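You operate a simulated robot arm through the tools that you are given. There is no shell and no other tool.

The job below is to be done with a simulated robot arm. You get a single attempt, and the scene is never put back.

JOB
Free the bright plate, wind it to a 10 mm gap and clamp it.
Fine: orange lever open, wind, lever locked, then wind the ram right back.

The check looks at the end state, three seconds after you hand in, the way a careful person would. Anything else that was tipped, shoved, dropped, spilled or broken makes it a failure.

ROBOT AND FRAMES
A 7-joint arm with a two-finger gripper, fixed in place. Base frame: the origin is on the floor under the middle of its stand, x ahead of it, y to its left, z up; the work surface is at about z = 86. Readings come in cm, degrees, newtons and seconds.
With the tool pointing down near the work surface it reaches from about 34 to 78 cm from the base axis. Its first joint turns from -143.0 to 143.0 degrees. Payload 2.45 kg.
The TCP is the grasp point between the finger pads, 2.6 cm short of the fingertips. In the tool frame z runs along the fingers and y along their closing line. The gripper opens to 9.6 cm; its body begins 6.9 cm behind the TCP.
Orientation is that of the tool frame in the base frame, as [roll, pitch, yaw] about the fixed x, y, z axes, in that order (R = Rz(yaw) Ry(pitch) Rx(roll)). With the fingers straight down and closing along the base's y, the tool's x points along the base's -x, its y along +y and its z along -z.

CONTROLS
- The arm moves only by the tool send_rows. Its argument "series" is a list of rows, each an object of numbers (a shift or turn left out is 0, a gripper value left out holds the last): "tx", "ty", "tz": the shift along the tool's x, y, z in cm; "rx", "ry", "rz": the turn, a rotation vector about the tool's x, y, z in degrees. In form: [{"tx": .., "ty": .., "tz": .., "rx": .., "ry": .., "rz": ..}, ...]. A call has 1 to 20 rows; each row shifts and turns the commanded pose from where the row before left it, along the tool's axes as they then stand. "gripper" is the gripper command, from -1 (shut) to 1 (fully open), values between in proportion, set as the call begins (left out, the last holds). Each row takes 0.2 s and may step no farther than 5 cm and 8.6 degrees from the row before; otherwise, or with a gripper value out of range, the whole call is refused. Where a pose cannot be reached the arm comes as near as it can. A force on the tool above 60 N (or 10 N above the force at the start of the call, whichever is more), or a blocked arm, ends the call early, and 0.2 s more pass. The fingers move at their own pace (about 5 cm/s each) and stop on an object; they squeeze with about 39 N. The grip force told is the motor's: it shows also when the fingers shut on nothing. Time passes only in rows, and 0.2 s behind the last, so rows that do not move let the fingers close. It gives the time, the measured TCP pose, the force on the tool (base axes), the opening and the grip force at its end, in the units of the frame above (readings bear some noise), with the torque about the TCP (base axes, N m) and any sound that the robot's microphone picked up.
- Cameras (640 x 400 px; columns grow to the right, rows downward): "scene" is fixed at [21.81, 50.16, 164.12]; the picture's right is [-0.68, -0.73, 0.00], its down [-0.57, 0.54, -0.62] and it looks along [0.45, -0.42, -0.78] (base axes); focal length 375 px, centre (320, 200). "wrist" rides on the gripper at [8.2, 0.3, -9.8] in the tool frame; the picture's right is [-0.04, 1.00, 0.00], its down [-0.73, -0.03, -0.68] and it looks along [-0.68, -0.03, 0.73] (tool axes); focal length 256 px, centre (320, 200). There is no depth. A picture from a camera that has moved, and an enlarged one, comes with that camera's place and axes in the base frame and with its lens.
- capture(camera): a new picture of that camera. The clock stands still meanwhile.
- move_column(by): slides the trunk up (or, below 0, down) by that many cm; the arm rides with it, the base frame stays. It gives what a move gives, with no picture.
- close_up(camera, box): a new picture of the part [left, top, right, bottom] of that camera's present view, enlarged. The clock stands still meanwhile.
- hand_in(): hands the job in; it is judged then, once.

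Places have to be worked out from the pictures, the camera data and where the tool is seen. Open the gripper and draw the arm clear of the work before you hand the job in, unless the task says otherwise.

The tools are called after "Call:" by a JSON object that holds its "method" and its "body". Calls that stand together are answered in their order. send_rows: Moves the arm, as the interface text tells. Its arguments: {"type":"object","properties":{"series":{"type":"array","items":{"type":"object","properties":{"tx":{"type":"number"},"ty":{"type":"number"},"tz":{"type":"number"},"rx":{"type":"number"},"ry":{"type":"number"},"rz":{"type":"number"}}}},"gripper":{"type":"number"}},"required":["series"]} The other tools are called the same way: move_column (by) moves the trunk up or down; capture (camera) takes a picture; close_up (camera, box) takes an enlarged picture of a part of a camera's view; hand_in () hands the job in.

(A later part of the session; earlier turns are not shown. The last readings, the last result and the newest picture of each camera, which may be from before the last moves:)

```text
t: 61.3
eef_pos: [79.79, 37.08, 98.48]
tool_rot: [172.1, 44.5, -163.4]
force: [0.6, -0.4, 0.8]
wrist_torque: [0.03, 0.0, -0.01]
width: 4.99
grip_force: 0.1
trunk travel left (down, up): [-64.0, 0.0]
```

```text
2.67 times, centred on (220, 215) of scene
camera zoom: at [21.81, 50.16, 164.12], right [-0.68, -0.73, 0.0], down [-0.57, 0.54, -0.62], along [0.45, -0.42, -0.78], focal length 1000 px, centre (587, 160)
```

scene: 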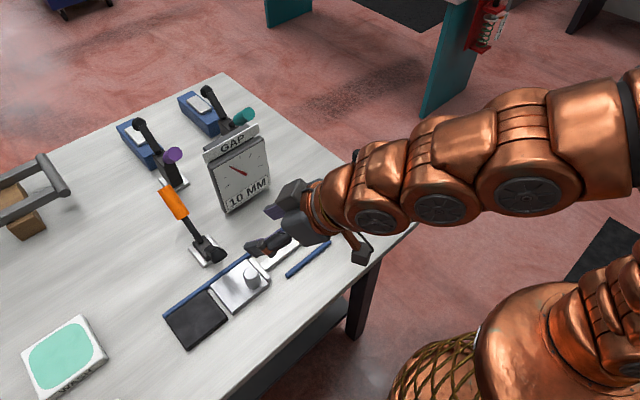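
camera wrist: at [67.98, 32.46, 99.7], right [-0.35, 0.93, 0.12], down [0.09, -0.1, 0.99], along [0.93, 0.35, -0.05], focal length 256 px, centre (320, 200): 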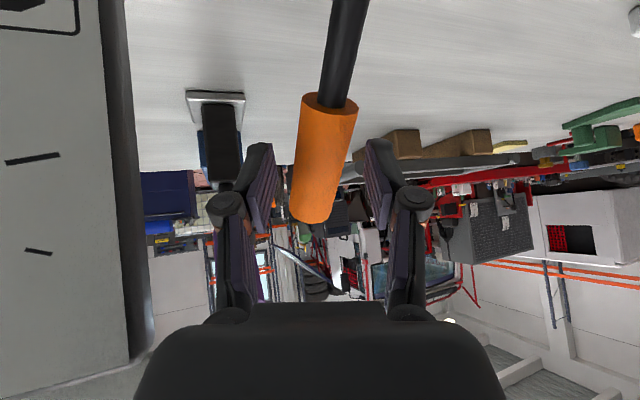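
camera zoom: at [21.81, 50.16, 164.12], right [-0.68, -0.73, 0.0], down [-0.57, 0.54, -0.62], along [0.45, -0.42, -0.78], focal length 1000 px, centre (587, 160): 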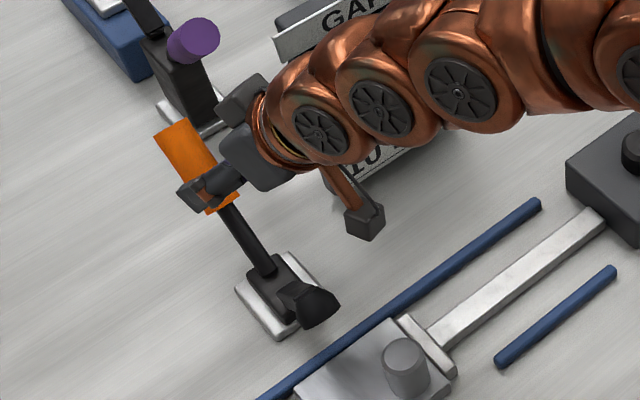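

There's good clearance on both sides and no contact. I'll advance the last 4.6 cm and grip the handle.

Call:
{"method": "send_rows", "body": {"series": [{"tz": 1.6}, {"tz": 1.6}, {"tz": 1.4}, {}]}}

Call:
{"method": "capture", "body": {"camera": "wrist"}}

Call:
{"method": "close_up", "body": {"camera": "scene", "box": [130, 140, 310, 290]}}

```text
t: 62.3
eef_pos: [82.74, 38.76, 95.25]
tool_rot: [172.3, 44.6, -163.4]
force: [-0.4, -0.3, -0.1]
wrist_torque: [0.0, 0.0, -0.02]
width: 4.99
grip_force: 0.1
trunk travel left (down, up): [-64.0, 0.0]
```

```text
taken
camera wrist: at [70.88, 34.1, 96.49], right [-0.35, 0.93, 0.12], down [0.09, -0.1, 0.99], along [0.93, 0.35, -0.05], focal length 256 px, centre (320, 200)
```

wrist: 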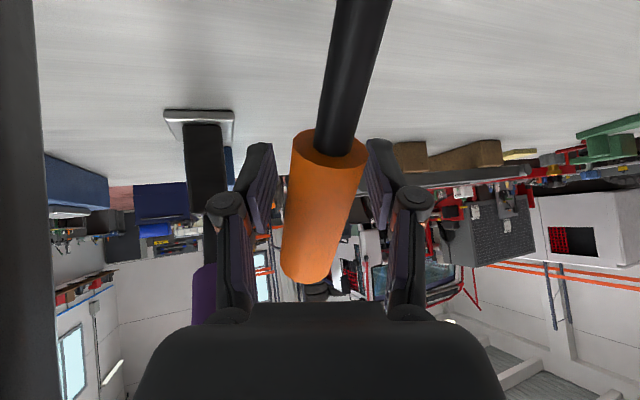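

```text
2.67 times, centred on (220, 215) of scene
camera zoom: at [21.81, 50.16, 164.12], right [-0.68, -0.73, 0.0], down [-0.57, 0.54, -0.62], along [0.45, -0.42, -0.78], focal length 1000 px, centre (587, 160)
```

zoom: 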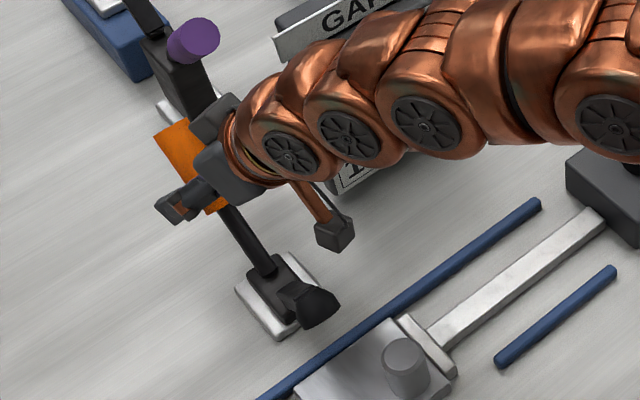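

The handle is well inside the fingers at the planned grip point. I'll close on it.

Call:
{"method": "send_rows", "body": {"series": [{}, {}, {}], "gripper": -1}}

Call:
{"method": "capture", "body": {"camera": "wrist"}}

```text
t: 63.1
eef_pos: [82.68, 38.75, 95.09]
tool_rot: [172.2, 44.5, -163.5]
force: [-0.8, 1.6, -0.5]
wrist_torque: [0.56, 0.12, -0.73]
width: 3.5
grip_force: 44.7
trunk travel left (down, up): [-64.0, 0.0]
```

```text
taken
camera wrist: at [70.86, 34.11, 96.51], right [-0.34, 0.93, 0.13], down [0.09, -0.1, 0.99], along [0.93, 0.35, -0.05], focal length 256 px, centre (320, 200)
```

wrist: 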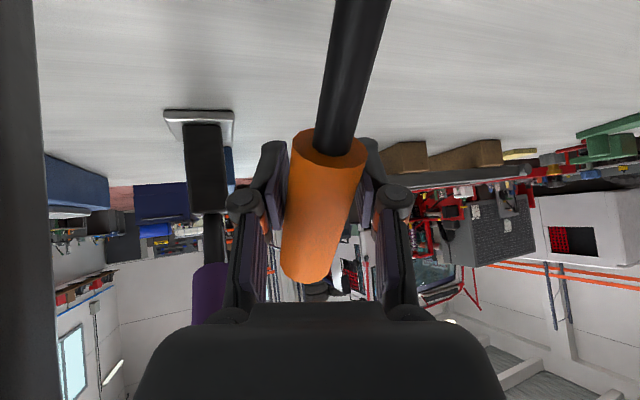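

The grip is firm. I'll start the arc back toward the robot about the hinge near (75, 88.5), in small steps, checking the forces.

Call:
{"method": "send_rows", "body": {"series": [{"tx": -0.027, "ty": 0.412, "tz": -1.174}, {"tx": 0.106, "ty": 0.384, "tz": -1.013}, {"tx": 0.203, "ty": 0.394, "tz": -0.981}]}}

Call:
{"method": "capture", "body": {"camera": "wrist"}}

Call:
{"method": "close_up", "body": {"camera": "scene", "box": [130, 140, 310, 290]}}

```text
t: 63.9
eef_pos: [80.19, 38.68, 97.2]
tool_rot: [172.3, 44.5, -163.4]
force: [7.3, 0.8, -5.7]
wrist_torque: [0.77, -0.83, -0.94]
width: 3.2
grip_force: 45.1
trunk travel left (down, up): [-64.0, 0.0]
```

```text
taken
camera wrist: at [68.39, 34.05, 98.55], right [-0.34, 0.93, 0.12], down [0.09, -0.1, 0.99], along [0.93, 0.35, -0.05], focal length 256 px, centre (320, 200)
```

wrist: 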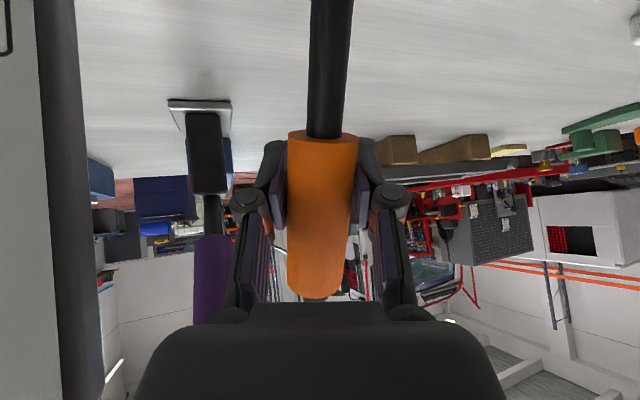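

```text
2.67 times, centred on (220, 215) of scene
camera zoom: at [21.81, 50.16, 164.12], right [-0.68, -0.73, 0.0], down [-0.57, 0.54, -0.62], along [0.45, -0.42, -0.78], focal length 1000 px, centre (587, 160)
```

zoom: 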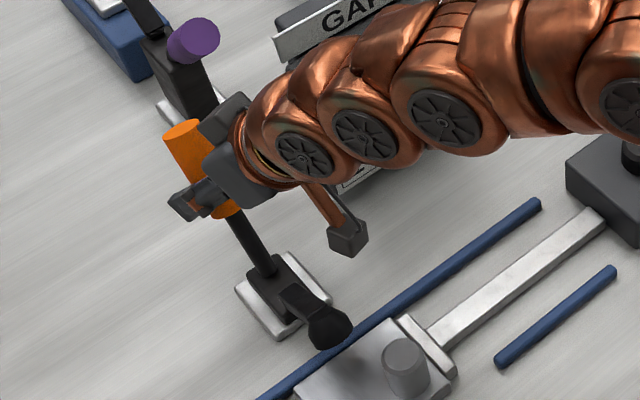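

The lever is following and the pad is coming down, with only a few newtons. I'll continue the arc.

Call:
{"method": "send_rows", "body": {"series": [{"tx": 0.314, "ty": 0.411, "tz": -0.961}, {"tx": 0.426, "ty": 0.415, "tz": -0.901}, {"tx": 0.523, "ty": 0.42, "tz": -0.855}]}}

Call:
{"method": "capture", "body": {"camera": "wrist"}}

Call:
{"method": "close_up", "body": {"camera": "scene", "box": [130, 140, 310, 290]}}

```text
t: 64.7
eef_pos: [77.19, 38.66, 98.49]
tool_rot: [172.4, 44.4, -163.4]
force: [20.9, -6.3, -6.0]
wrist_torque: [-0.78, -1.95, 0.79]
width: 3.04
grip_force: 45.2
trunk travel left (down, up): [-64.0, 0.0]
```

```text
taken
camera wrist: at [65.38, 34.0, 99.73], right [-0.35, 0.93, 0.12], down [0.09, -0.1, 0.99], along [0.93, 0.35, -0.05], focal length 256 px, centre (320, 200)
```

wrist: 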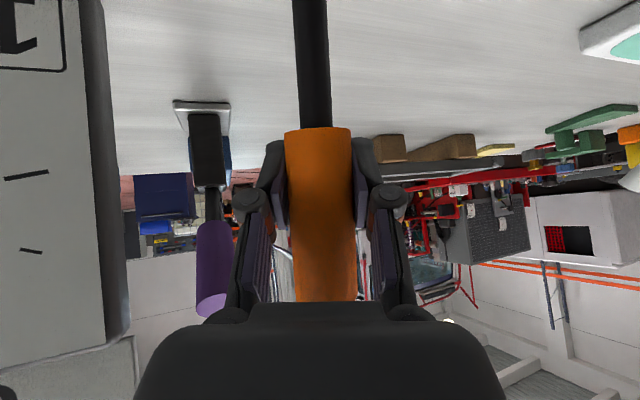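

```text
2.67 times, centred on (220, 215) of scene
camera zoom: at [21.81, 50.16, 164.12], right [-0.68, -0.73, 0.0], down [-0.57, 0.54, -0.62], along [0.45, -0.42, -0.78], focal length 1000 px, centre (587, 160)
```

zoom: 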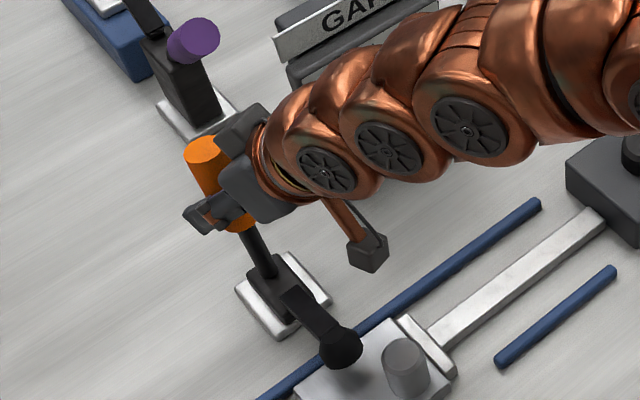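

The force is still modest, mostly grip friction as the handle turns in the pads. I'll continue with a slight follow-rotation of the tool to relieve it.

Call:
{"method": "send_rows", "body": {"series": [{"tx": 0.614, "ty": 0.417, "tz": -0.79, "rx": 0.51, "ry": -2.3, "rz": -0.82}, {"tx": 0.697, "ty": 0.41, "tz": -0.718, "rx": 0.51, "ry": -2.3, "rz": -0.82}]}}

Call:
{"method": "capture", "body": {"camera": "wrist"}}

Call:
{"method": "close_up", "body": {"camera": "scene", "box": [130, 140, 310, 290]}}

```text
t: 65.3
eef_pos: [74.88, 38.69, 98.81]
tool_rot: [174.3, 49.3, -162.0]
force: [22.7, -9.4, -1.3]
wrist_torque: [-1.06, -2.05, 0.58]
width: 3.34
grip_force: 45.2
trunk travel left (down, up): [-64.0, 0.0]
```

```text
taken
camera wrist: at [63.06, 34.01, 98.89], right [-0.35, 0.93, 0.09], down [0.0, -0.1, 0.99], along [0.94, 0.35, 0.03], focal length 256 px, centre (320, 200)
```

wrist: 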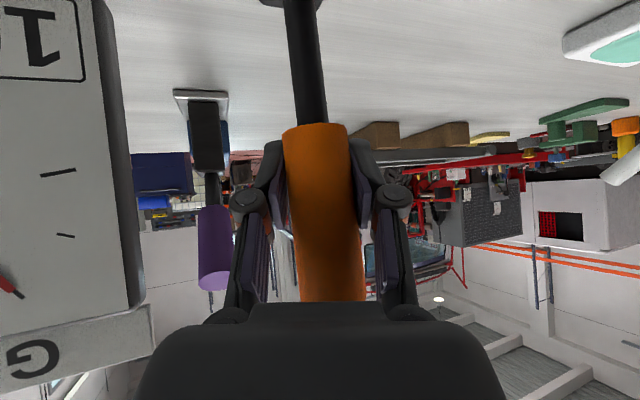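

```text
2.67 times, centred on (220, 215) of scene
camera zoom: at [21.81, 50.16, 164.12], right [-0.68, -0.73, 0.0], down [-0.57, 0.54, -0.62], along [0.45, -0.42, -0.78], focal length 1000 px, centre (587, 160)
```

zoom: 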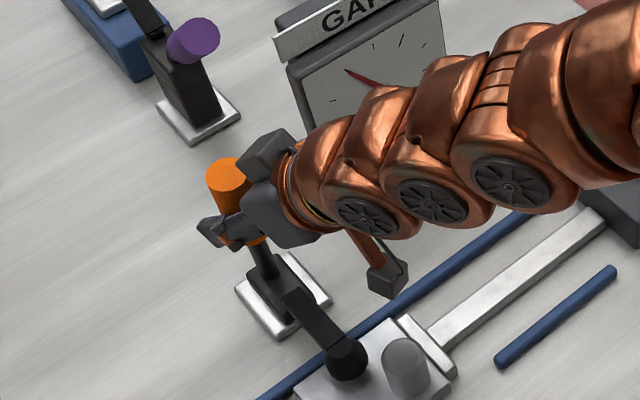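

The lever is past vertical and the pad is approaching the plate. I'll continue two more steps.

Call:
{"method": "send_rows", "body": {"series": [{"tx": 0.715, "ty": 0.405, "tz": -0.703, "rx": 0.3, "ry": -1.39, "rz": -0.5}, {"tx": 0.793, "ty": 0.395, "tz": -0.625, "rx": 0.3, "ry": -1.39, "rz": -0.5}]}}

Call:
{"method": "capture", "body": {"camera": "wrist"}}

Call:
{"method": "close_up", "body": {"camera": "scene", "box": [130, 140, 310, 290]}}

```text
t: 65.9
eef_pos: [73.08, 38.58, 98.4]
tool_rot: [175.7, 52.2, -161.0]
force: [38.8, -8.1, -1.6]
wrist_torque: [-0.87, -1.4, 0.47]
width: 3.57
grip_force: 44.9
trunk travel left (down, up): [-64.0, 0.0]
```

```text
taken
camera wrist: at [61.2, 34.05, 98.04], right [-0.36, 0.93, 0.08], down [-0.05, -0.1, 0.99], along [0.93, 0.35, 0.09], focal length 256 px, centre (320, 200)
```

wrist: 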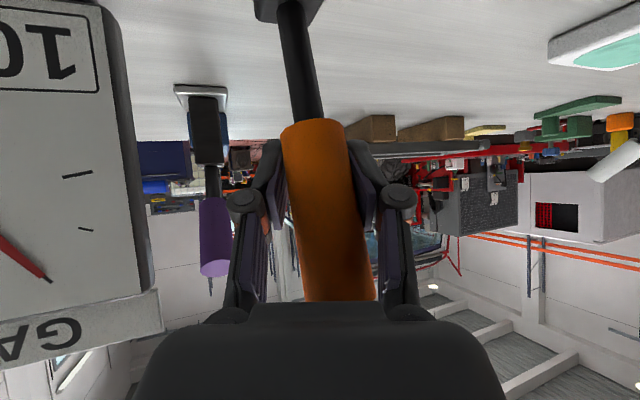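

```text
2.67 times, centred on (220, 215) of scene
camera zoom: at [21.81, 50.16, 164.12], right [-0.68, -0.73, 0.0], down [-0.57, 0.54, -0.62], along [0.45, -0.42, -0.78], focal length 1000 px, centre (587, 160)
```

zoom: 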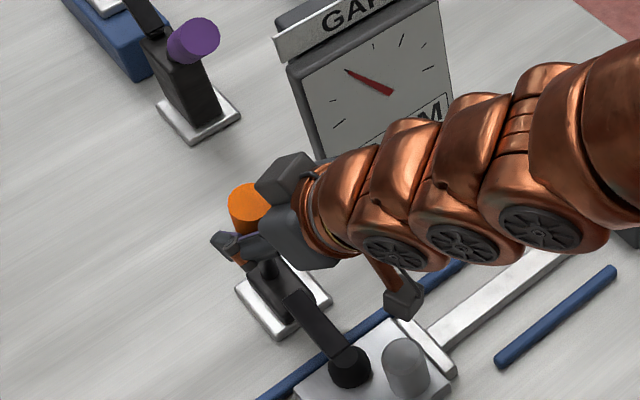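

The handle top is now at the same picture position as in the locked starting state (194, 215), and the pad position also matches. I'll nudge a little more to seat it firmly at the stop.

Call:
{"method": "send_rows", "body": {"series": [{"tx": 0.33, "ty": 0.145, "tz": -0.2}, {}]}}

Call:
{"method": "close_up", "body": {"camera": "scene", "box": [130, 140, 310, 290]}}

Call:
{"method": "close_up", "body": {"camera": "scene", "box": [215, 145, 255, 180]}}

```text
t: 66.3
eef_pos: [73.01, 38.65, 98.39]
tool_rot: [175.7, 52.5, -160.9]
force: [45.3, 8.5, -12.0]
wrist_torque: [-1.56, -0.45, -0.52]
width: 3.58
grip_force: 45.5
trunk travel left (down, up): [-64.0, 0.0]
stopped in row 2: the force on the tool passed its limit at 66 N (the readings are from after the stop); the commanded pose is now the measured one
```

```text
2.67 times, centred on (220, 215) of scene
camera zoom: at [21.81, 50.16, 164.12], right [-0.68, -0.73, 0.0], down [-0.57, 0.54, -0.62], along [0.45, -0.42, -0.78], focal length 1000 px, centre (587, 160)
```

zoom: 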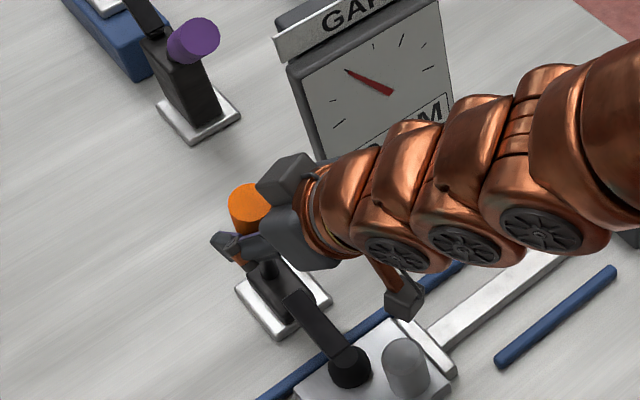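

```text
11.43 times, centred on (235, 162) of scene
camera zoom: at [21.81, 50.16, 164.12], right [-0.68, -0.73, 0.0], down [-0.57, 0.54, -0.62], along [0.45, -0.42, -0.78], focal length 4284 px, centre (1291, 629)
```

zoom: 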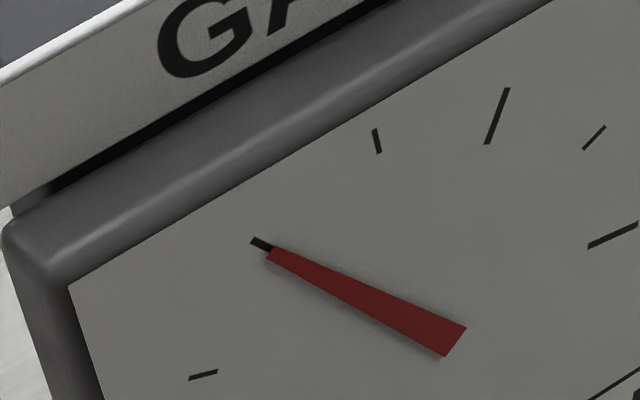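

The lever is at its hard stop (66 N with no further movement) and the gauge still reads 10. I'll open the fingers and check that the lever stays locked.

Call:
{"method": "send_rows", "body": {"series": [{}, {}, {}], "gripper": 0.2}}

Call:
{"method": "capture", "body": {"camera": "wrist"}}

Call:
{"method": "close_up", "body": {"camera": "scene", "box": [130, 140, 310, 290]}}

```text
t: 67.1
eef_pos: [72.72, 38.51, 98.76]
tool_rot: [175.8, 52.5, -160.8]
force: [-0.3, 1.1, 0.2]
wrist_torque: [-0.02, -0.01, -0.01]
width: 5.78
grip_force: 0.1
trunk travel left (down, up): [-64.0, 0.0]
```

```text
taken
camera wrist: at [60.83, 34.0, 98.15], right [-0.36, 0.93, 0.08], down [-0.06, -0.1, 0.99], along [0.93, 0.35, 0.09], focal length 256 px, centre (320, 200)
```

wrist: 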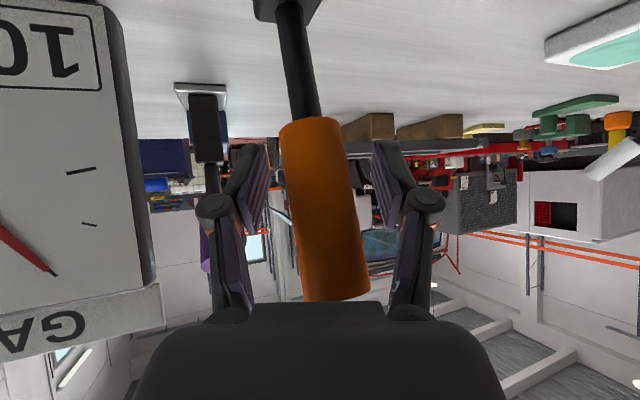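

```text
2.67 times, centred on (220, 215) of scene
camera zoom: at [21.81, 50.16, 164.12], right [-0.68, -0.73, 0.0], down [-0.57, 0.54, -0.62], along [0.45, -0.42, -0.78], focal length 1000 px, centre (587, 160)
```

zoom: 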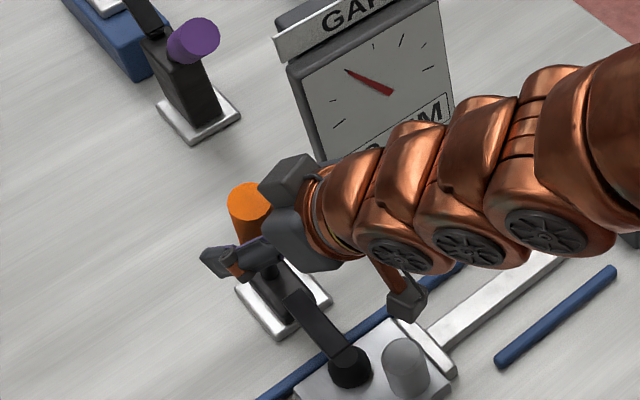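

The lever stays locked with the gripper open. I'll withdraw along the tool axis and look at the whole scene.

Call:
{"method": "send_rows", "body": {"series": [{"tz": -2.5}, {"tz": -4.0}, {"tz": -4.5}, {"tz": -4.5}, {"tz": -4.5}, {}]}}

Call:
{"method": "capture", "body": {"camera": "scene"}}

Call:
{"method": "capture", "body": {"camera": "wrist"}}

```text
t: 68.5
eef_pos: [58.27, 31.99, 110.75]
tool_rot: [175.7, 52.6, -160.9]
force: [0.0, -0.1, 0.0]
wrist_torque: [0.0, 0.01, 0.0]
width: 5.76
grip_force: 0.1
trunk travel left (down, up): [-64.0, 0.0]
```

```text
taken
```

scene: 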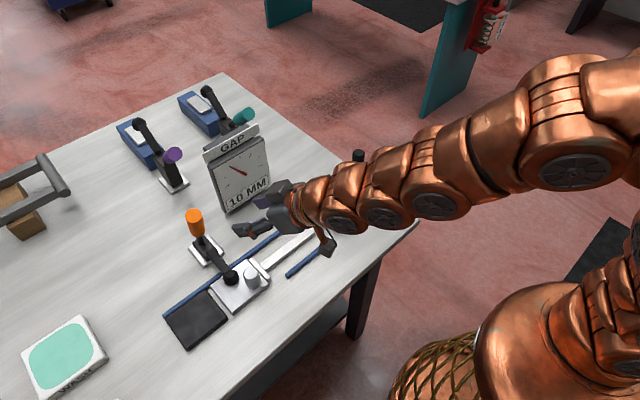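

```text
taken
camera wrist: at [46.3, 27.3, 110.18], right [-0.36, 0.93, 0.08], down [-0.06, -0.11, 0.99], along [0.93, 0.35, 0.09], focal length 256 px, centre (320, 200)
```

wrist: 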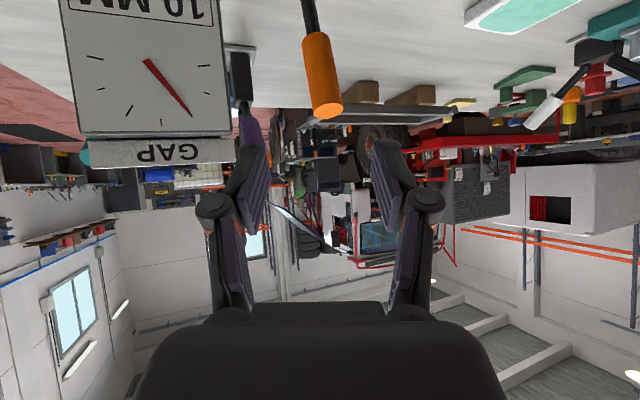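

The lever looks exactly as at the start (locked) and the gauge reads 10. I'll straighten the tool to vertical and travel over to the crank handle near (63.5, -1.6).

Call:
{"method": "send_rows", "body": {"series": [{"rx": 1.82, "ry": 7.35, "rz": 2.81}, {"rx": 1.82, "ry": 7.35, "rz": 2.81}, {"rx": 1.82, "ry": 7.35, "rz": 2.81}, {"rx": 1.82, "ry": 7.35, "rz": 2.81}, {"rx": 1.82, "ry": 7.35, "rz": 2.81}, {"rx": 1.82, "ry": 7.35, "rz": 2.81}, {"rx": 1.82, "ry": 7.35, "rz": 2.81}, {"tx": -0.65, "ty": -4.2, "tz": -0.19}, {"tx": -0.65, "ty": -4.2, "tz": -0.19}, {"tx": -0.65, "ty": -4.2, "tz": -0.19}, {"tx": -0.65, "ty": -4.2, "tz": -0.19}, {"tx": -0.65, "ty": -4.2, "tz": -0.19}, {"tx": -0.65, "ty": -4.2, "tz": -0.19}, {"tx": -0.65, "ty": -4.2, "tz": -0.19}, {"tx": -0.65, "ty": -4.2, "tz": -0.19}, {}], "gripper": 0.35}}

Call:
{"method": "capture", "body": {"camera": "wrist"}}

Call:
{"method": "close_up", "body": {"camera": "scene", "box": [150, 180, 310, 360]}}

Call:
{"method": "close_up", "body": {"camera": "scene", "box": [215, 145, 255, 180]}}

```text
t: 71.9
eef_pos: [63.33, -1.6, 112.13]
tool_rot: [-179.9, 0.0, 180.0]
force: [0.8, 0.8, 0.3]
wrist_torque: [-0.03, -0.01, -0.01]
width: 6.46
grip_force: 0.1
trunk travel left (down, up): [-64.0, 0.0]
```

```text
taken
camera wrist: at [55.29, -1.28, 122.12], right [0.04, 1.0, 0.0], down [0.73, -0.03, 0.68], along [0.68, -0.03, -0.73], focal length 256 px, centre (320, 200)
```

wrist: 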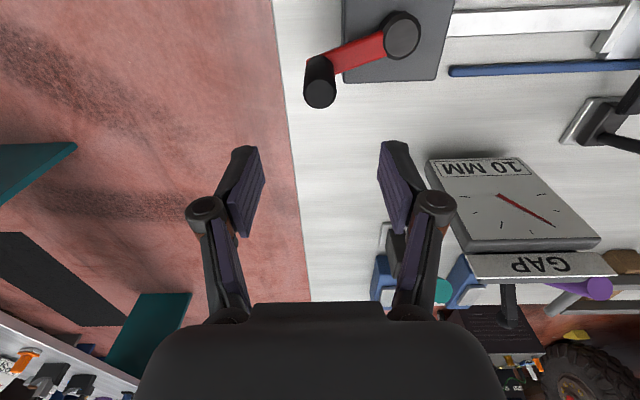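

```text
2.22 times, centred on (230, 270) of scene
camera zoom: at [21.81, 50.16, 164.12], right [-0.68, -0.73, 0.0], down [-0.57, 0.54, -0.62], along [0.45, -0.42, -0.78], focal length 833 px, centre (520, 44)
```

zoom: 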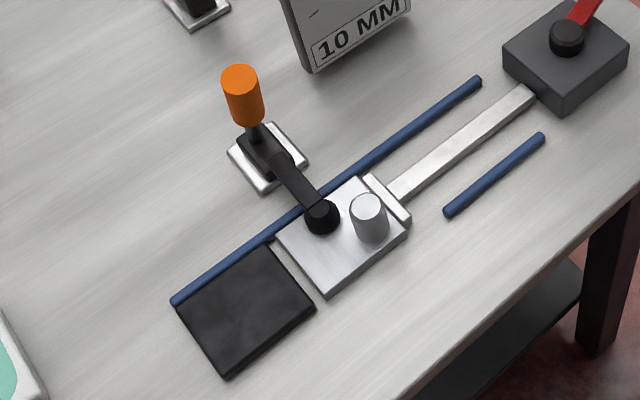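

```text
11.43 times, centred on (235, 162) of scene
camera zoom: at [21.81, 50.16, 164.12], right [-0.68, -0.73, 0.0], down [-0.57, 0.54, -0.62], along [0.45, -0.42, -0.78], focal length 4284 px, centre (1291, 629)
```

zoom: 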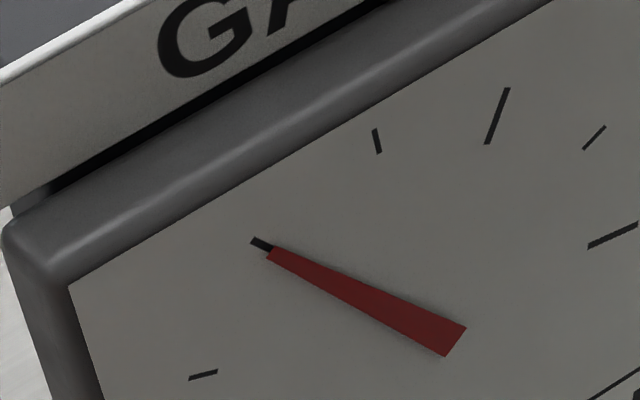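

Everything matches the locked starting state, with the gauge on 10. The crank handle is at (63.2, -1.56), under the gripper. I'll descend and grip it.

Call:
{"method": "send_rows", "body": {"series": [{"tz": 4.0, "tx": -0.15, "ty": 0.02}, {"tz": 4.0}, {"tz": 4.0}, {"tz": 3.0}, {}]}}

Call:
{"method": "send_rows", "body": {"series": [{}, {}, {}], "gripper": -1}}

Call:
{"method": "capture", "body": {"camera": "wrist"}}

```text
t: 73.1
eef_pos: [63.34, -1.65, 97.33]
tool_rot: [-180.0, 0.0, 180.0]
force: [0.5, 0.1, -0.7]
wrist_torque: [-0.01, 0.01, -0.02]
width: 6.48
grip_force: 0.0
trunk travel left (down, up): [-64.0, 0.0]
```

```text
t: 73.9
eef_pos: [63.29, -1.74, 97.25]
tool_rot: [-179.9, -0.1, 179.9]
force: [-0.1, 1.0, -0.1]
wrist_torque: [-0.04, -0.2, 0.0]
width: 2.83
grip_force: 32.0
trunk travel left (down, up): [-64.0, 0.0]
```

```text
taken
camera wrist: at [55.26, -1.33, 107.07], right [0.04, 1.0, 0.0], down [0.73, -0.03, 0.68], along [0.68, -0.03, -0.73], focal length 256 px, centre (320, 200)
```

wrist: 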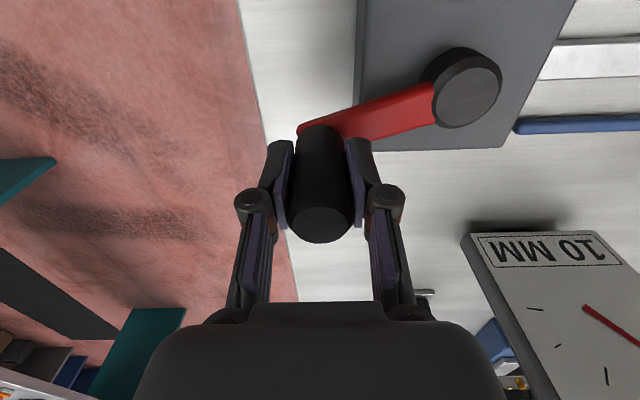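

The handle is gripped with the same seating as before. I'll wind counter-clockwise, starting with 73° back to θ=0, and check that the plate stays put.

Call:
{"method": "send_rows", "body": {"series": [{"tx": -0.9, "ty": 0.35}, {"tx": -0.975, "ty": 0.452}, {"tx": -0.9, "ty": 0.63}, {"tx": -0.858, "ty": 0.72}, {"tx": -0.74, "ty": 0.84}, {"tx": -0.61, "ty": 0.918}, {"tx": -0.5, "ty": 1.0}, {"tx": -0.348, "ty": 1.048}, {"tx": -0.2, "ty": 1.09}, {"tx": -0.089, "ty": 1.107}, {}]}}

Call:
{"method": "close_up", "body": {"camera": "scene", "box": [150, 180, 310, 360]}}

Call:
{"method": "close_up", "body": {"camera": "scene", "box": [215, 145, 255, 180]}}

```text
t: 76.3
eef_pos: [69.52, 6.63, 97.3]
tool_rot: [-179.9, -0.1, -180.0]
force: [-35.0, -1.7, -16.9]
wrist_torque: [-0.03, 1.0, -0.02]
width: 2.82
grip_force: 45.0
trunk travel left (down, up): [-64.0, 0.0]
```

```text
2.22 times, centred on (230, 270) of scene
camera zoom: at [21.81, 50.16, 164.12], right [-0.68, -0.73, 0.0], down [-0.57, 0.54, -0.62], along [0.45, -0.42, -0.78], focal length 833 px, centre (520, 44)
```

zoom: 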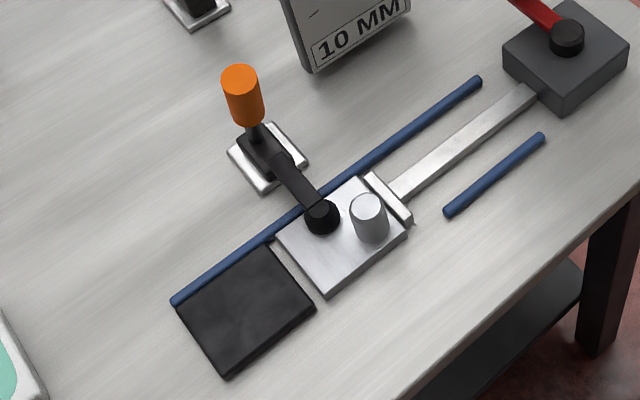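

```text
11.43 times, centred on (235, 162) of scene
camera zoom: at [21.81, 50.16, 164.12], right [-0.68, -0.73, 0.0], down [-0.57, 0.54, -0.62], along [0.45, -0.42, -0.78], focal length 4284 px, centre (1291, 629)
```

zoom: 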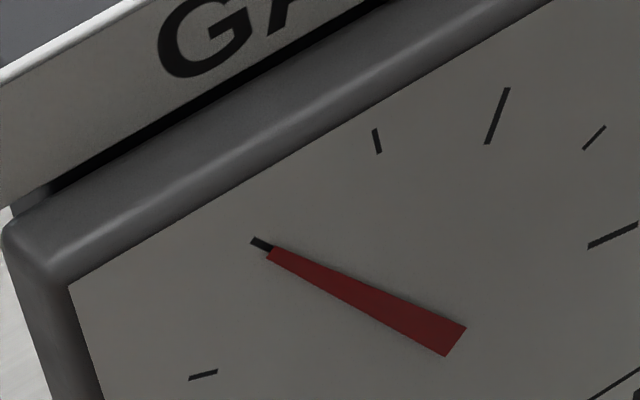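

The head is backing off while the plate and gauge stay put. I'll continue counter-clockwise in 15° steps, with a 1 mm inward x correction for the radial force.

Call:
{"method": "send_rows", "body": {"series": [{"tx": 0.389, "ty": 2.197, "tz": 0.08}, {"tx": 0.848, "ty": 2.048}, {"tx": 1.35, "ty": 1.758}, {"tx": 1.758, "ty": 1.35}, {"tx": 2.048, "ty": 0.848}, {"tx": 2.197, "ty": 0.289}, {"tx": 2.197, "ty": -0.289}, {"tx": 2.048, "ty": -0.848}, {"tx": 1.758, "ty": -1.35}, {"tx": 1.35, "ty": -1.758}, {"tx": 0.848, "ty": -2.048}, {"tx": 0.289, "ty": -2.197}, {}]}}

Call:
{"method": "close_up", "body": {"camera": "scene", "box": [150, 180, 310, 360]}}

```text
t: 79.1
eef_pos: [52.44, 6.51, 97.34]
tool_rot: [179.9, -0.2, 180.0]
force: [-28.1, -1.6, -10.9]
wrist_torque: [-0.06, 1.56, 0.02]
width: 2.81
grip_force: 44.9
trunk travel left (down, up): [-64.0, 0.0]
```

```text
2.22 times, centred on (230, 270) of scene
camera zoom: at [21.81, 50.16, 164.12], right [-0.68, -0.73, 0.0], down [-0.57, 0.54, -0.62], along [0.45, -0.42, -0.78], focal length 833 px, centre (520, 44)
```

zoom: 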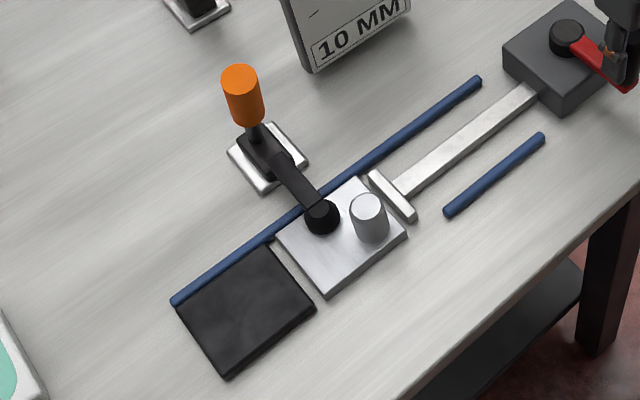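

The head keeps retracting and the plate is unmoved. I'll apply a small centre correction and continue the second half of this turn.

Call:
{"method": "send_rows", "body": {"series": [{"tx": -0.169, "ty": -2.197, "tz": 0.05}, {"tx": -0.848, "ty": -2.048}, {"tx": -1.35, "ty": -1.758}, {"tx": -1.758, "ty": -1.35}, {"tx": -2.048, "ty": -0.848}, {"tx": -2.197, "ty": -0.289}, {"tx": -2.197, "ty": 0.289}, {"tx": -2.048, "ty": 0.848}, {"tx": -1.758, "ty": 1.35}, {"tx": -1.35, "ty": 1.758}, {"tx": -0.848, "ty": 2.048}, {"tx": -0.289, "ty": 2.197}, {}]}}

Call:
{"method": "close_up", "body": {"camera": "scene", "box": [150, 180, 310, 360]}}

```text
t: 81.9
eef_pos: [69.4, 6.65, 97.22]
tool_rot: [179.9, 0.1, 180.0]
force: [7.8, 1.4, 29.5]
wrist_torque: [0.12, 0.06, 0.01]
width: 2.81
grip_force: 45.2
trunk travel left (down, up): [-64.0, 0.0]
```

```text
2.22 times, centred on (230, 270) of scene
camera zoom: at [21.81, 50.16, 164.12], right [-0.68, -0.73, 0.0], down [-0.57, 0.54, -0.62], along [0.45, -0.42, -0.78], focal length 833 px, centre (520, 44)
```

zoom: 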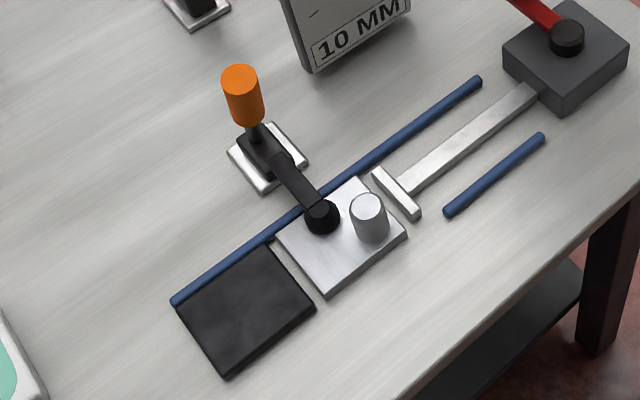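

One full turn back, with the gauge still at 10. I'll raise slightly to relieve the z load and wind another turn.

Call:
{"method": "send_rows", "body": {"series": [{"tx": 0.289, "ty": 2.197, "tz": -0.08}, {"tx": 0.848, "ty": 2.048}, {"tx": 1.35, "ty": 1.758}, {"tx": 1.758, "ty": 1.35}, {"tx": 2.048, "ty": 0.848}, {"tx": 2.197, "ty": 0.289}, {"tx": 2.197, "ty": -0.289}, {"tx": 2.048, "ty": -0.848}, {"tx": 1.758, "ty": -1.35}, {"tx": 1.35, "ty": -1.758}, {"tx": 0.848, "ty": -2.048}, {"tx": 0.289, "ty": -2.197}, {}]}}

Call:
{"method": "send_rows", "body": {"series": [{"tx": -0.289, "ty": -2.197}, {"tx": -0.848, "ty": -2.048}, {"tx": -1.35, "ty": -1.758}, {"tx": -1.758, "ty": -1.35}, {"tx": -2.048, "ty": -0.848}, {"tx": -2.197, "ty": -0.289}, {"tx": -2.197, "ty": 0.289}, {"tx": -2.048, "ty": 0.848}, {"tx": -1.758, "ty": 1.35}, {"tx": -1.35, "ty": 1.758}, {"tx": -0.848, "ty": 2.048}, {"tx": -0.289, "ty": 2.197}, {}]}}

Call:
{"method": "close_up", "body": {"camera": "scene", "box": [150, 180, 310, 360]}}

```text
t: 84.7
eef_pos: [52.49, 6.52, 97.28]
tool_rot: [-179.9, -0.3, 180.0]
force: [1.0, -0.9, -39.4]
wrist_torque: [0.0, 0.04, 0.01]
width: 2.83
grip_force: 44.8
trunk travel left (down, up): [-64.0, 0.0]
```

```text
t: 87.5
eef_pos: [69.53, 6.89, 97.37]
tool_rot: [-179.9, -0.1, 180.0]
force: [6.3, 1.5, 2.0]
wrist_torque: [0.46, -0.08, 0.01]
width: 2.8
grip_force: 45.0
trunk travel left (down, up): [-64.0, 0.0]
```

```text
2.22 times, centred on (230, 270) of scene
camera zoom: at [21.81, 50.16, 164.12], right [-0.68, -0.73, 0.0], down [-0.57, 0.54, -0.62], along [0.45, -0.42, -0.78], focal length 833 px, centre (520, 44)
```

zoom: 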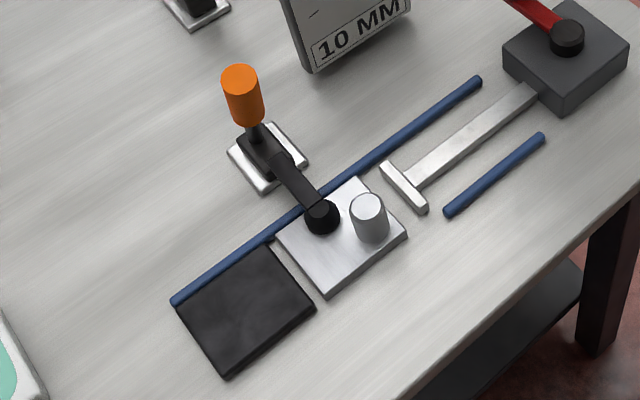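

The ram head is now back at its initial position, about 2.2 cm from the plate. I'll continue counter-clockwise in small steps to see whether there's more travel or this is the back stop.

Call:
{"method": "send_rows", "body": {"series": [{"tx": 0.083, "ty": 1.182}, {"tx": 0.246, "ty": 1.158}, {"tx": 0.405, "ty": 1.113}, {"tx": 0.556, "ty": 1.046}, {"tx": 0.696, "ty": 0.958}, {}]}}

Call:
{"method": "close_up", "body": {"camera": "scene", "box": [210, 140, 400, 300]}}

```text
t: 88.9
eef_pos: [67.45, 12.01, 97.35]
tool_rot: [180.0, 0.0, 179.9]
force: [-8.1, -5.9, 17.8]
wrist_torque: [-0.1, 0.28, 0.0]
width: 2.83
grip_force: 45.7
trunk travel left (down, up): [-64.0, 0.0]
```

```text
2.50 times, centred on (305, 220) of scene
camera zoom: at [21.81, 50.16, 164.12], right [-0.68, -0.73, 0.0], down [-0.57, 0.54, -0.62], along [0.45, -0.42, -0.78], focal length 937 px, centre (358, 150)
```

zoom: 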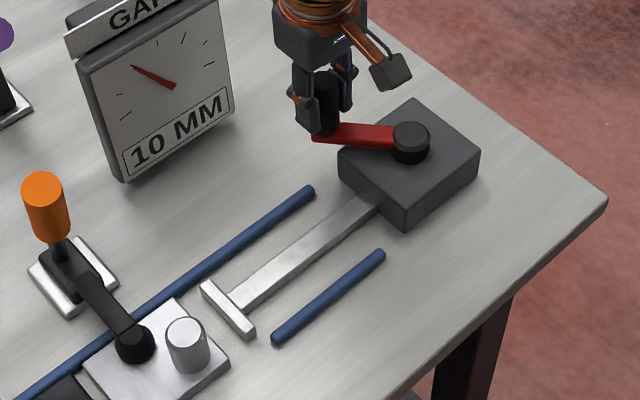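

There is more retract travel with low force, so I'll keep winding back, watching for a hard stop.

Call:
{"method": "send_rows", "body": {"series": [{"tx": 0.823, "ty": 0.852}, {"tx": 0.933, "ty": 0.73}, {"tx": 1.026, "ty": 0.592}, {"tx": 1.098, "ty": 0.443}, {"tx": 1.15, "ty": 0.287}, {"tx": 1.474, "ty": 0.129}, {"tx": 2.197, "ty": -0.289}, {"tx": 2.048, "ty": -0.848}, {"tx": 1.758, "ty": -1.35}, {"tx": 1.35, "ty": -1.758}, {"tx": 0.848, "ty": -2.048}, {"tx": 0.289, "ty": -2.197}, {"tx": -0.289, "ty": -2.197}, {"tx": -0.848, "ty": -2.048}, {"tx": -1.35, "ty": -1.758}, {"tx": -1.758, "ty": -1.35}, {"tx": -2.048, "ty": -0.848}, {"tx": -2.197, "ty": -0.289}, {}]}}

Call:
{"method": "close_up", "body": {"camera": "scene", "box": [210, 140, 400, 300]}}

```text
t: 92.9
eef_pos: [60.85, -2.0, 97.35]
tool_rot: [179.9, 0.0, -180.0]
force: [-6.8, -8.6, -2.1]
wrist_torque: [-0.23, 1.18, -0.02]
width: 2.83
grip_force: 44.9
trunk travel left (down, up): [-64.0, 0.0]
```

```text
2.50 times, centred on (305, 220) of scene
camera zoom: at [21.81, 50.16, 164.12], right [-0.68, -0.73, 0.0], down [-0.57, 0.54, -0.62], along [0.45, -0.42, -0.78], focal length 937 px, centre (358, 150)
```

zoom: 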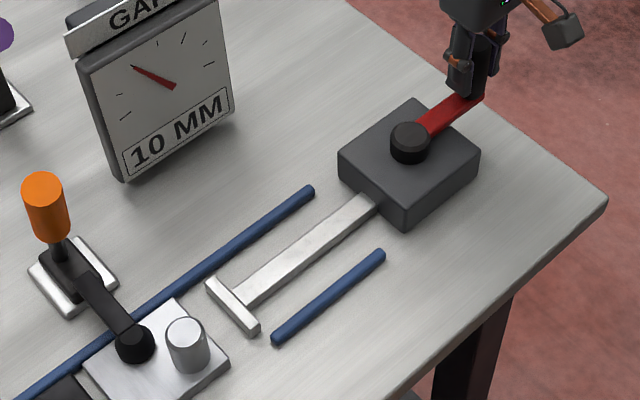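

The ram is still retracting freely. I'll continue with larger calls and let the force limit reveal the stop.

Call:
{"method": "send_rows", "body": {"series": [{"tx": -2.197, "ty": 0.289}, {"tx": -2.048, "ty": 0.848}, {"tx": -1.758, "ty": 1.35}, {"tx": -1.35, "ty": 1.758}, {"tx": -0.848, "ty": 2.048}, {"tx": -0.289, "ty": 2.197}, {"tx": 0.289, "ty": 2.197}, {"tx": 0.848, "ty": 2.048}, {"tx": 1.35, "ty": 1.758}, {"tx": 1.758, "ty": 1.35}, {"tx": 2.048, "ty": 0.848}, {"tx": 2.197, "ty": 0.289}, {"tx": 2.197, "ty": -0.289}, {"tx": 2.048, "ty": -0.848}, {"tx": 1.758, "ty": -1.35}, {"tx": 1.35, "ty": -1.758}, {"tx": 0.848, "ty": -2.048}, {"tx": 0.289, "ty": -2.197}, {}]}}

Call:
{"method": "close_up", "body": {"camera": "scene", "box": [210, 140, 400, 300]}}

```text
t: 96.9
eef_pos: [52.26, 6.66, 97.34]
tool_rot: [-179.9, -0.1, 180.0]
force: [2.4, 18.9, 17.0]
wrist_torque: [0.58, 1.05, 0.02]
width: 2.82
grip_force: 45.3
trunk travel left (down, up): [-64.0, 0.0]
```

```text
2.50 times, centred on (305, 220) of scene
camera zoom: at [21.81, 50.16, 164.12], right [-0.68, -0.73, 0.0], down [-0.57, 0.54, -0.62], along [0.45, -0.42, -0.78], focal length 937 px, centre (358, 150)
```

zoom: 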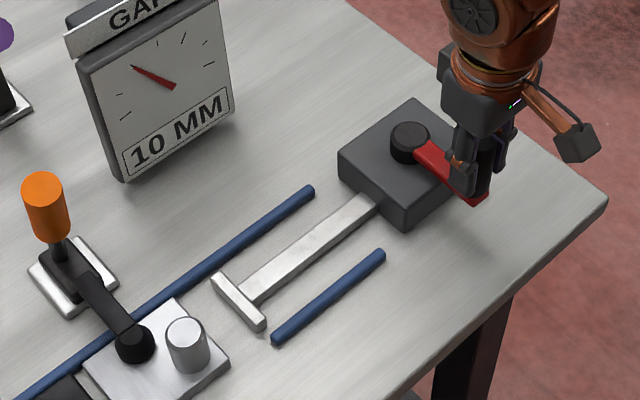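

There's now a 19 N tangential resistance, so this may be the start of the back stop. I'll continue in small steps.

Call:
{"method": "send_rows", "body": {"series": [{"tx": -0.083, "ty": -1.182}, {"tx": -0.246, "ty": -1.158}, {"tx": -0.405, "ty": -1.113}, {}]}}

Call:
{"method": "close_up", "body": {"camera": "scene", "box": [210, 140, 400, 300]}}

```text
t: 97.9
eef_pos: [52.98, 3.27, 97.36]
tool_rot: [-179.8, -0.1, -179.9]
force: [-15.5, 16.0, 15.5]
wrist_torque: [0.33, 0.83, 0.03]
width: 2.81
grip_force: 45.1
trunk travel left (down, up): [-64.0, 0.0]
```

```text
2.50 times, centred on (305, 220) of scene
camera zoom: at [21.81, 50.16, 164.12], right [-0.68, -0.73, 0.0], down [-0.57, 0.54, -0.62], along [0.45, -0.42, -0.78], focal length 937 px, centre (358, 150)
```

zoom: 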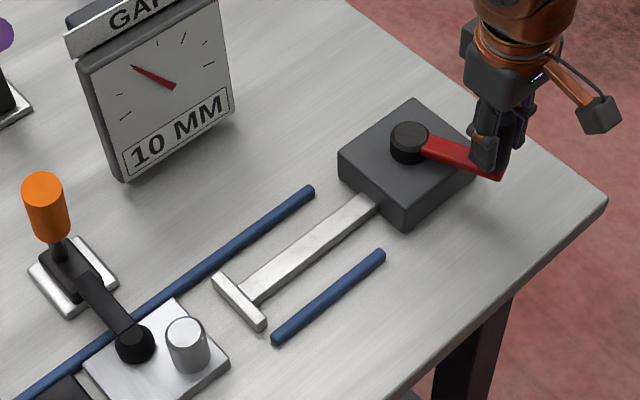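

The crank still moves, with a steady resistance of about 20 N. I'll go another 32° and compare the head position and force.

Call:
{"method": "send_rows", "body": {"series": [{"tx": -0.556, "ty": -1.046}, {"tx": -0.696, "ty": -0.958}, {"tx": -0.823, "ty": -0.852}, {"tx": -0.933, "ty": -0.73}, {}]}}

Call:
{"method": "close_up", "body": {"camera": "scene", "box": [230, 210, 310, 290]}}

```text
t: 99.1
eef_pos: [56.1, -0.45, 97.35]
tool_rot: [-180.0, 0.0, 179.9]
force: [-30.0, -2.1, -4.8]
wrist_torque: [-0.19, 1.35, 0.01]
width: 2.83
grip_force: 44.5
trunk travel left (down, up): [-64.0, 0.0]
```

```text
5.00 times, centred on (270, 250) of scene
camera zoom: at [21.81, 50.16, 164.12], right [-0.68, -0.73, 0.0], down [-0.57, 0.54, -0.62], along [0.45, -0.42, -0.78], focal length 1874 px, centre (570, -50)
```

zoom: 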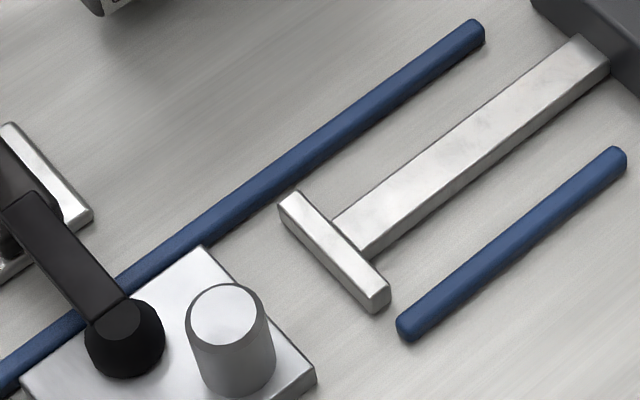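

Resistance is about 24 N. I'll turn another 34° to θ=270 and take the same close-up to see whether the head is still moving.

Call:
{"method": "send_rows", "body": {"series": [{"tx": -1.026, "ty": -0.592}, {"tx": -1.098, "ty": -0.443}, {"tx": -1.15, "ty": -0.287}, {"tx": -1.474, "ty": -0.129}, {}]}}

Call:
{"method": "close_up", "body": {"camera": "scene", "box": [230, 210, 310, 290]}}

```text
t: 100.3
eef_pos: [60.84, -2.1, 97.34]
tool_rot: [-180.0, 0.0, -180.0]
force: [-25.3, -13.0, -17.6]
wrist_torque: [-0.38, 0.92, -0.04]
width: 2.84
grip_force: 45.3
trunk travel left (down, up): [-64.0, 0.0]
```

```text
5.00 times, centred on (270, 250) of scene
camera zoom: at [21.81, 50.16, 164.12], right [-0.68, -0.73, 0.0], down [-0.57, 0.54, -0.62], along [0.45, -0.42, -0.78], focal length 1874 px, centre (570, -50)
```

zoom: 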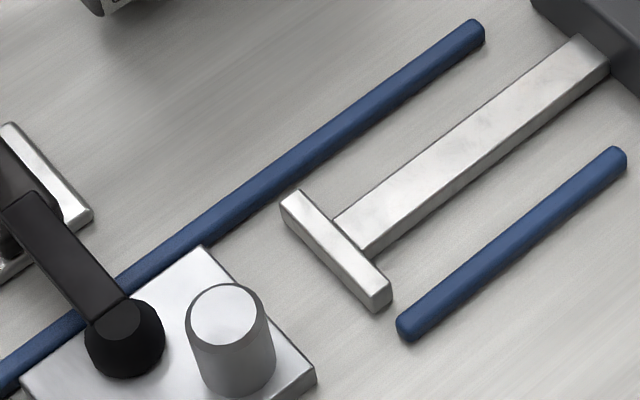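

The head still moves slightly, but resistance now grows steadily, like pushing into a soft end stop. I'll turn back clockwise about 90° and see whether the force drops like a spring.

Call:
{"method": "send_rows", "body": {"series": [{"tx": 1.474, "ty": 0.129}, {"tx": 1.15, "ty": 0.287}, {"tx": 1.098, "ty": 0.443}, {"tx": 1.026, "ty": 0.592}, {"tx": 0.933, "ty": 0.73}, {"tx": 0.823, "ty": 0.852}, {}]}}

Call:
{"method": "close_up", "body": {"camera": "scene", "box": [230, 210, 310, 290]}}

```text
t: 101.9
eef_pos: [54.19, 1.4, 97.47]
tool_rot: [180.0, 0.1, -180.0]
force: [-30.6, 7.0, 0.4]
wrist_torque: [0.37, 0.96, 0.0]
width: 2.8
grip_force: 45.1
trunk travel left (down, up): [-64.0, 0.0]
```

```text
5.00 times, centred on (270, 250) of scene
camera zoom: at [21.81, 50.16, 164.12], right [-0.68, -0.73, 0.0], down [-0.57, 0.54, -0.62], along [0.45, -0.42, -0.78], focal length 1874 px, centre (570, -50)
```

zoom: 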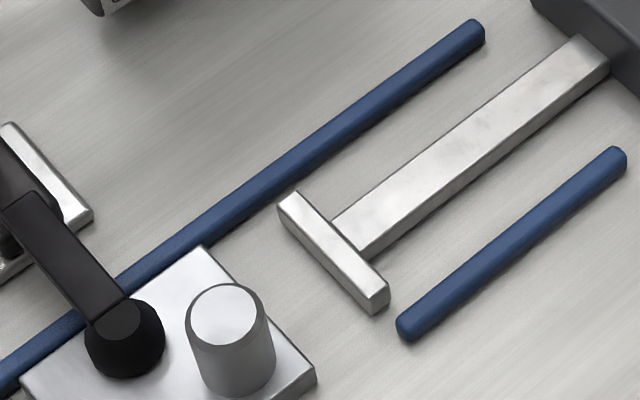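

The handle pushes back clockwise with about 24 N even while unwinding, so it is a spring-like end stop rather than friction. I'll unwind further to find where the force vanishes, which is the true fully-back position.

Call:
{"method": "send_rows", "body": {"series": [{"tx": 0.696, "ty": 0.958}, {"tx": 0.556, "ty": 1.046}, {"tx": 0.405, "ty": 1.113}, {"tx": 0.246, "ty": 1.158}, {"tx": 0.083, "ty": 1.182}, {}]}}

Call:
{"method": "send_rows", "body": {"series": [{"tx": -0.083, "ty": 1.182}, {"tx": -0.246, "ty": 1.158}, {"tx": -0.405, "ty": 1.113}, {"tx": -0.556, "ty": 1.046}, {"tx": -0.696, "ty": 0.958}, {}]}}

Call:
{"method": "send_rows", "body": {"series": [{"tx": -0.823, "ty": 0.852}, {"tx": -0.933, "ty": 0.73}, {"tx": -1.026, "ty": 0.592}, {"tx": -1.098, "ty": 0.443}, {"tx": -1.15, "ty": 0.287}, {"tx": -1.474, "ty": 0.129}, {}]}}

Call:
{"method": "close_up", "body": {"camera": "scene", "box": [230, 210, 310, 290]}}

```text
t: 103.3
eef_pos: [52.6, 6.88, 97.41]
tool_rot: [-180.0, 0.1, 180.0]
force: [-11.9, 21.8, -8.3]
wrist_torque: [0.69, -0.64, 0.0]
width: 2.79
grip_force: 44.8
trunk travel left (down, up): [-64.0, 0.0]
```

```text
t: 104.7
eef_pos: [54.7, 12.28, 97.42]
tool_rot: [-179.9, 0.4, 179.9]
force: [8.6, 19.2, 20.6]
wrist_torque: [0.55, -1.19, 0.03]
width: 2.8
grip_force: 45.1
trunk travel left (down, up): [-64.0, 0.0]
```

```text
t: 106.3
eef_pos: [61.0, 14.98, 97.21]
tool_rot: [-179.9, -0.1, -179.9]
force: [14.4, -6.2, 12.3]
wrist_torque: [-0.38, -1.02, 0.01]
width: 2.8
grip_force: 44.5
trunk travel left (down, up): [-64.0, 0.0]
```

```text
5.00 times, centred on (270, 250) of scene
camera zoom: at [21.81, 50.16, 164.12], right [-0.68, -0.73, 0.0], down [-0.57, 0.54, -0.62], along [0.45, -0.42, -0.78], focal length 1874 px, centre (570, -50)
```

zoom: 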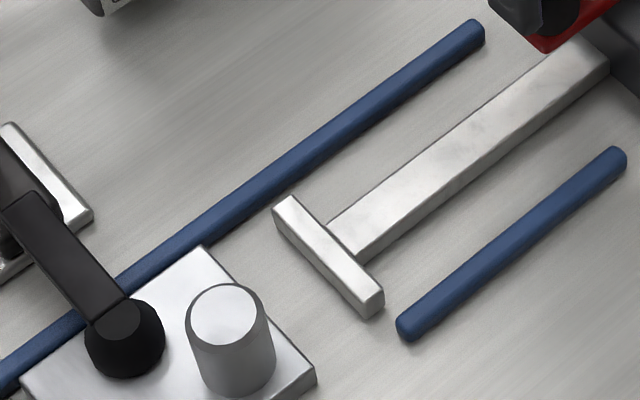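

The push-back falls as I unwind (25 → 14 N), so the true back stop is about 150–200° earlier and I've been over-winding into it. I'll unwind back toward that point and check the force on the way.

Call:
{"method": "send_rows", "body": {"series": [{"tx": -1.182, "ty": -0.083}, {"tx": -1.158, "ty": -0.246}, {"tx": -1.113, "ty": -0.405}, {"tx": -1.046, "ty": -0.556}, {"tx": -0.958, "ty": -0.696}, {"tx": -0.852, "ty": -0.823}, {"tx": -0.73, "ty": -0.933}, {"tx": -0.592, "ty": -1.026}, {"tx": -0.443, "ty": -1.098}, {"tx": -0.287, "ty": -1.15}, {"tx": -0.129, "ty": -1.474}, {}]}}

Call:
{"method": "send_rows", "body": {"series": [{"tx": 0.083, "ty": -1.182}, {"tx": 0.246, "ty": -1.158}, {"tx": 0.405, "ty": -1.113}, {"tx": 0.556, "ty": -1.046}, {"tx": 0.696, "ty": -0.958}, {"tx": 0.823, "ty": -0.852}, {"tx": 0.933, "ty": -0.73}, {"tx": 1.026, "ty": -0.592}, {"tx": 1.098, "ty": -0.443}, {"tx": 1.15, "ty": -0.287}, {"tx": 1.474, "ty": -0.129}, {}]}}

Call:
{"method": "close_up", "body": {"camera": "scene", "box": [230, 210, 310, 290]}}

```text
t: 108.9
eef_pos: [69.45, 6.42, 97.42]
tool_rot: [-180.0, 0.1, 180.0]
force: [2.3, -11.6, 0.0]
wrist_torque: [-0.27, -0.38, 0.02]
width: 2.82
grip_force: 44.9
trunk travel left (down, up): [-64.0, 0.0]
```

```text
t: 111.5
eef_pos: [60.88, -2.06, 97.26]
tool_rot: [180.0, -0.3, -180.0]
force: [-8.0, -18.9, -19.0]
wrist_torque: [-0.44, 0.42, 0.0]
width: 2.83
grip_force: 45.0
trunk travel left (down, up): [-64.0, 0.0]
```

```text
5.00 times, centred on (270, 250) of scene
camera zoom: at [21.81, 50.16, 164.12], right [-0.68, -0.73, 0.0], down [-0.57, 0.54, -0.62], along [0.45, -0.42, -0.78], focal length 1874 px, centre (570, -50)
```

zoom: 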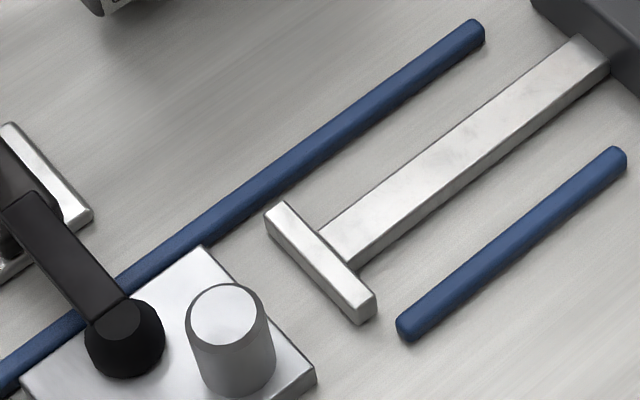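

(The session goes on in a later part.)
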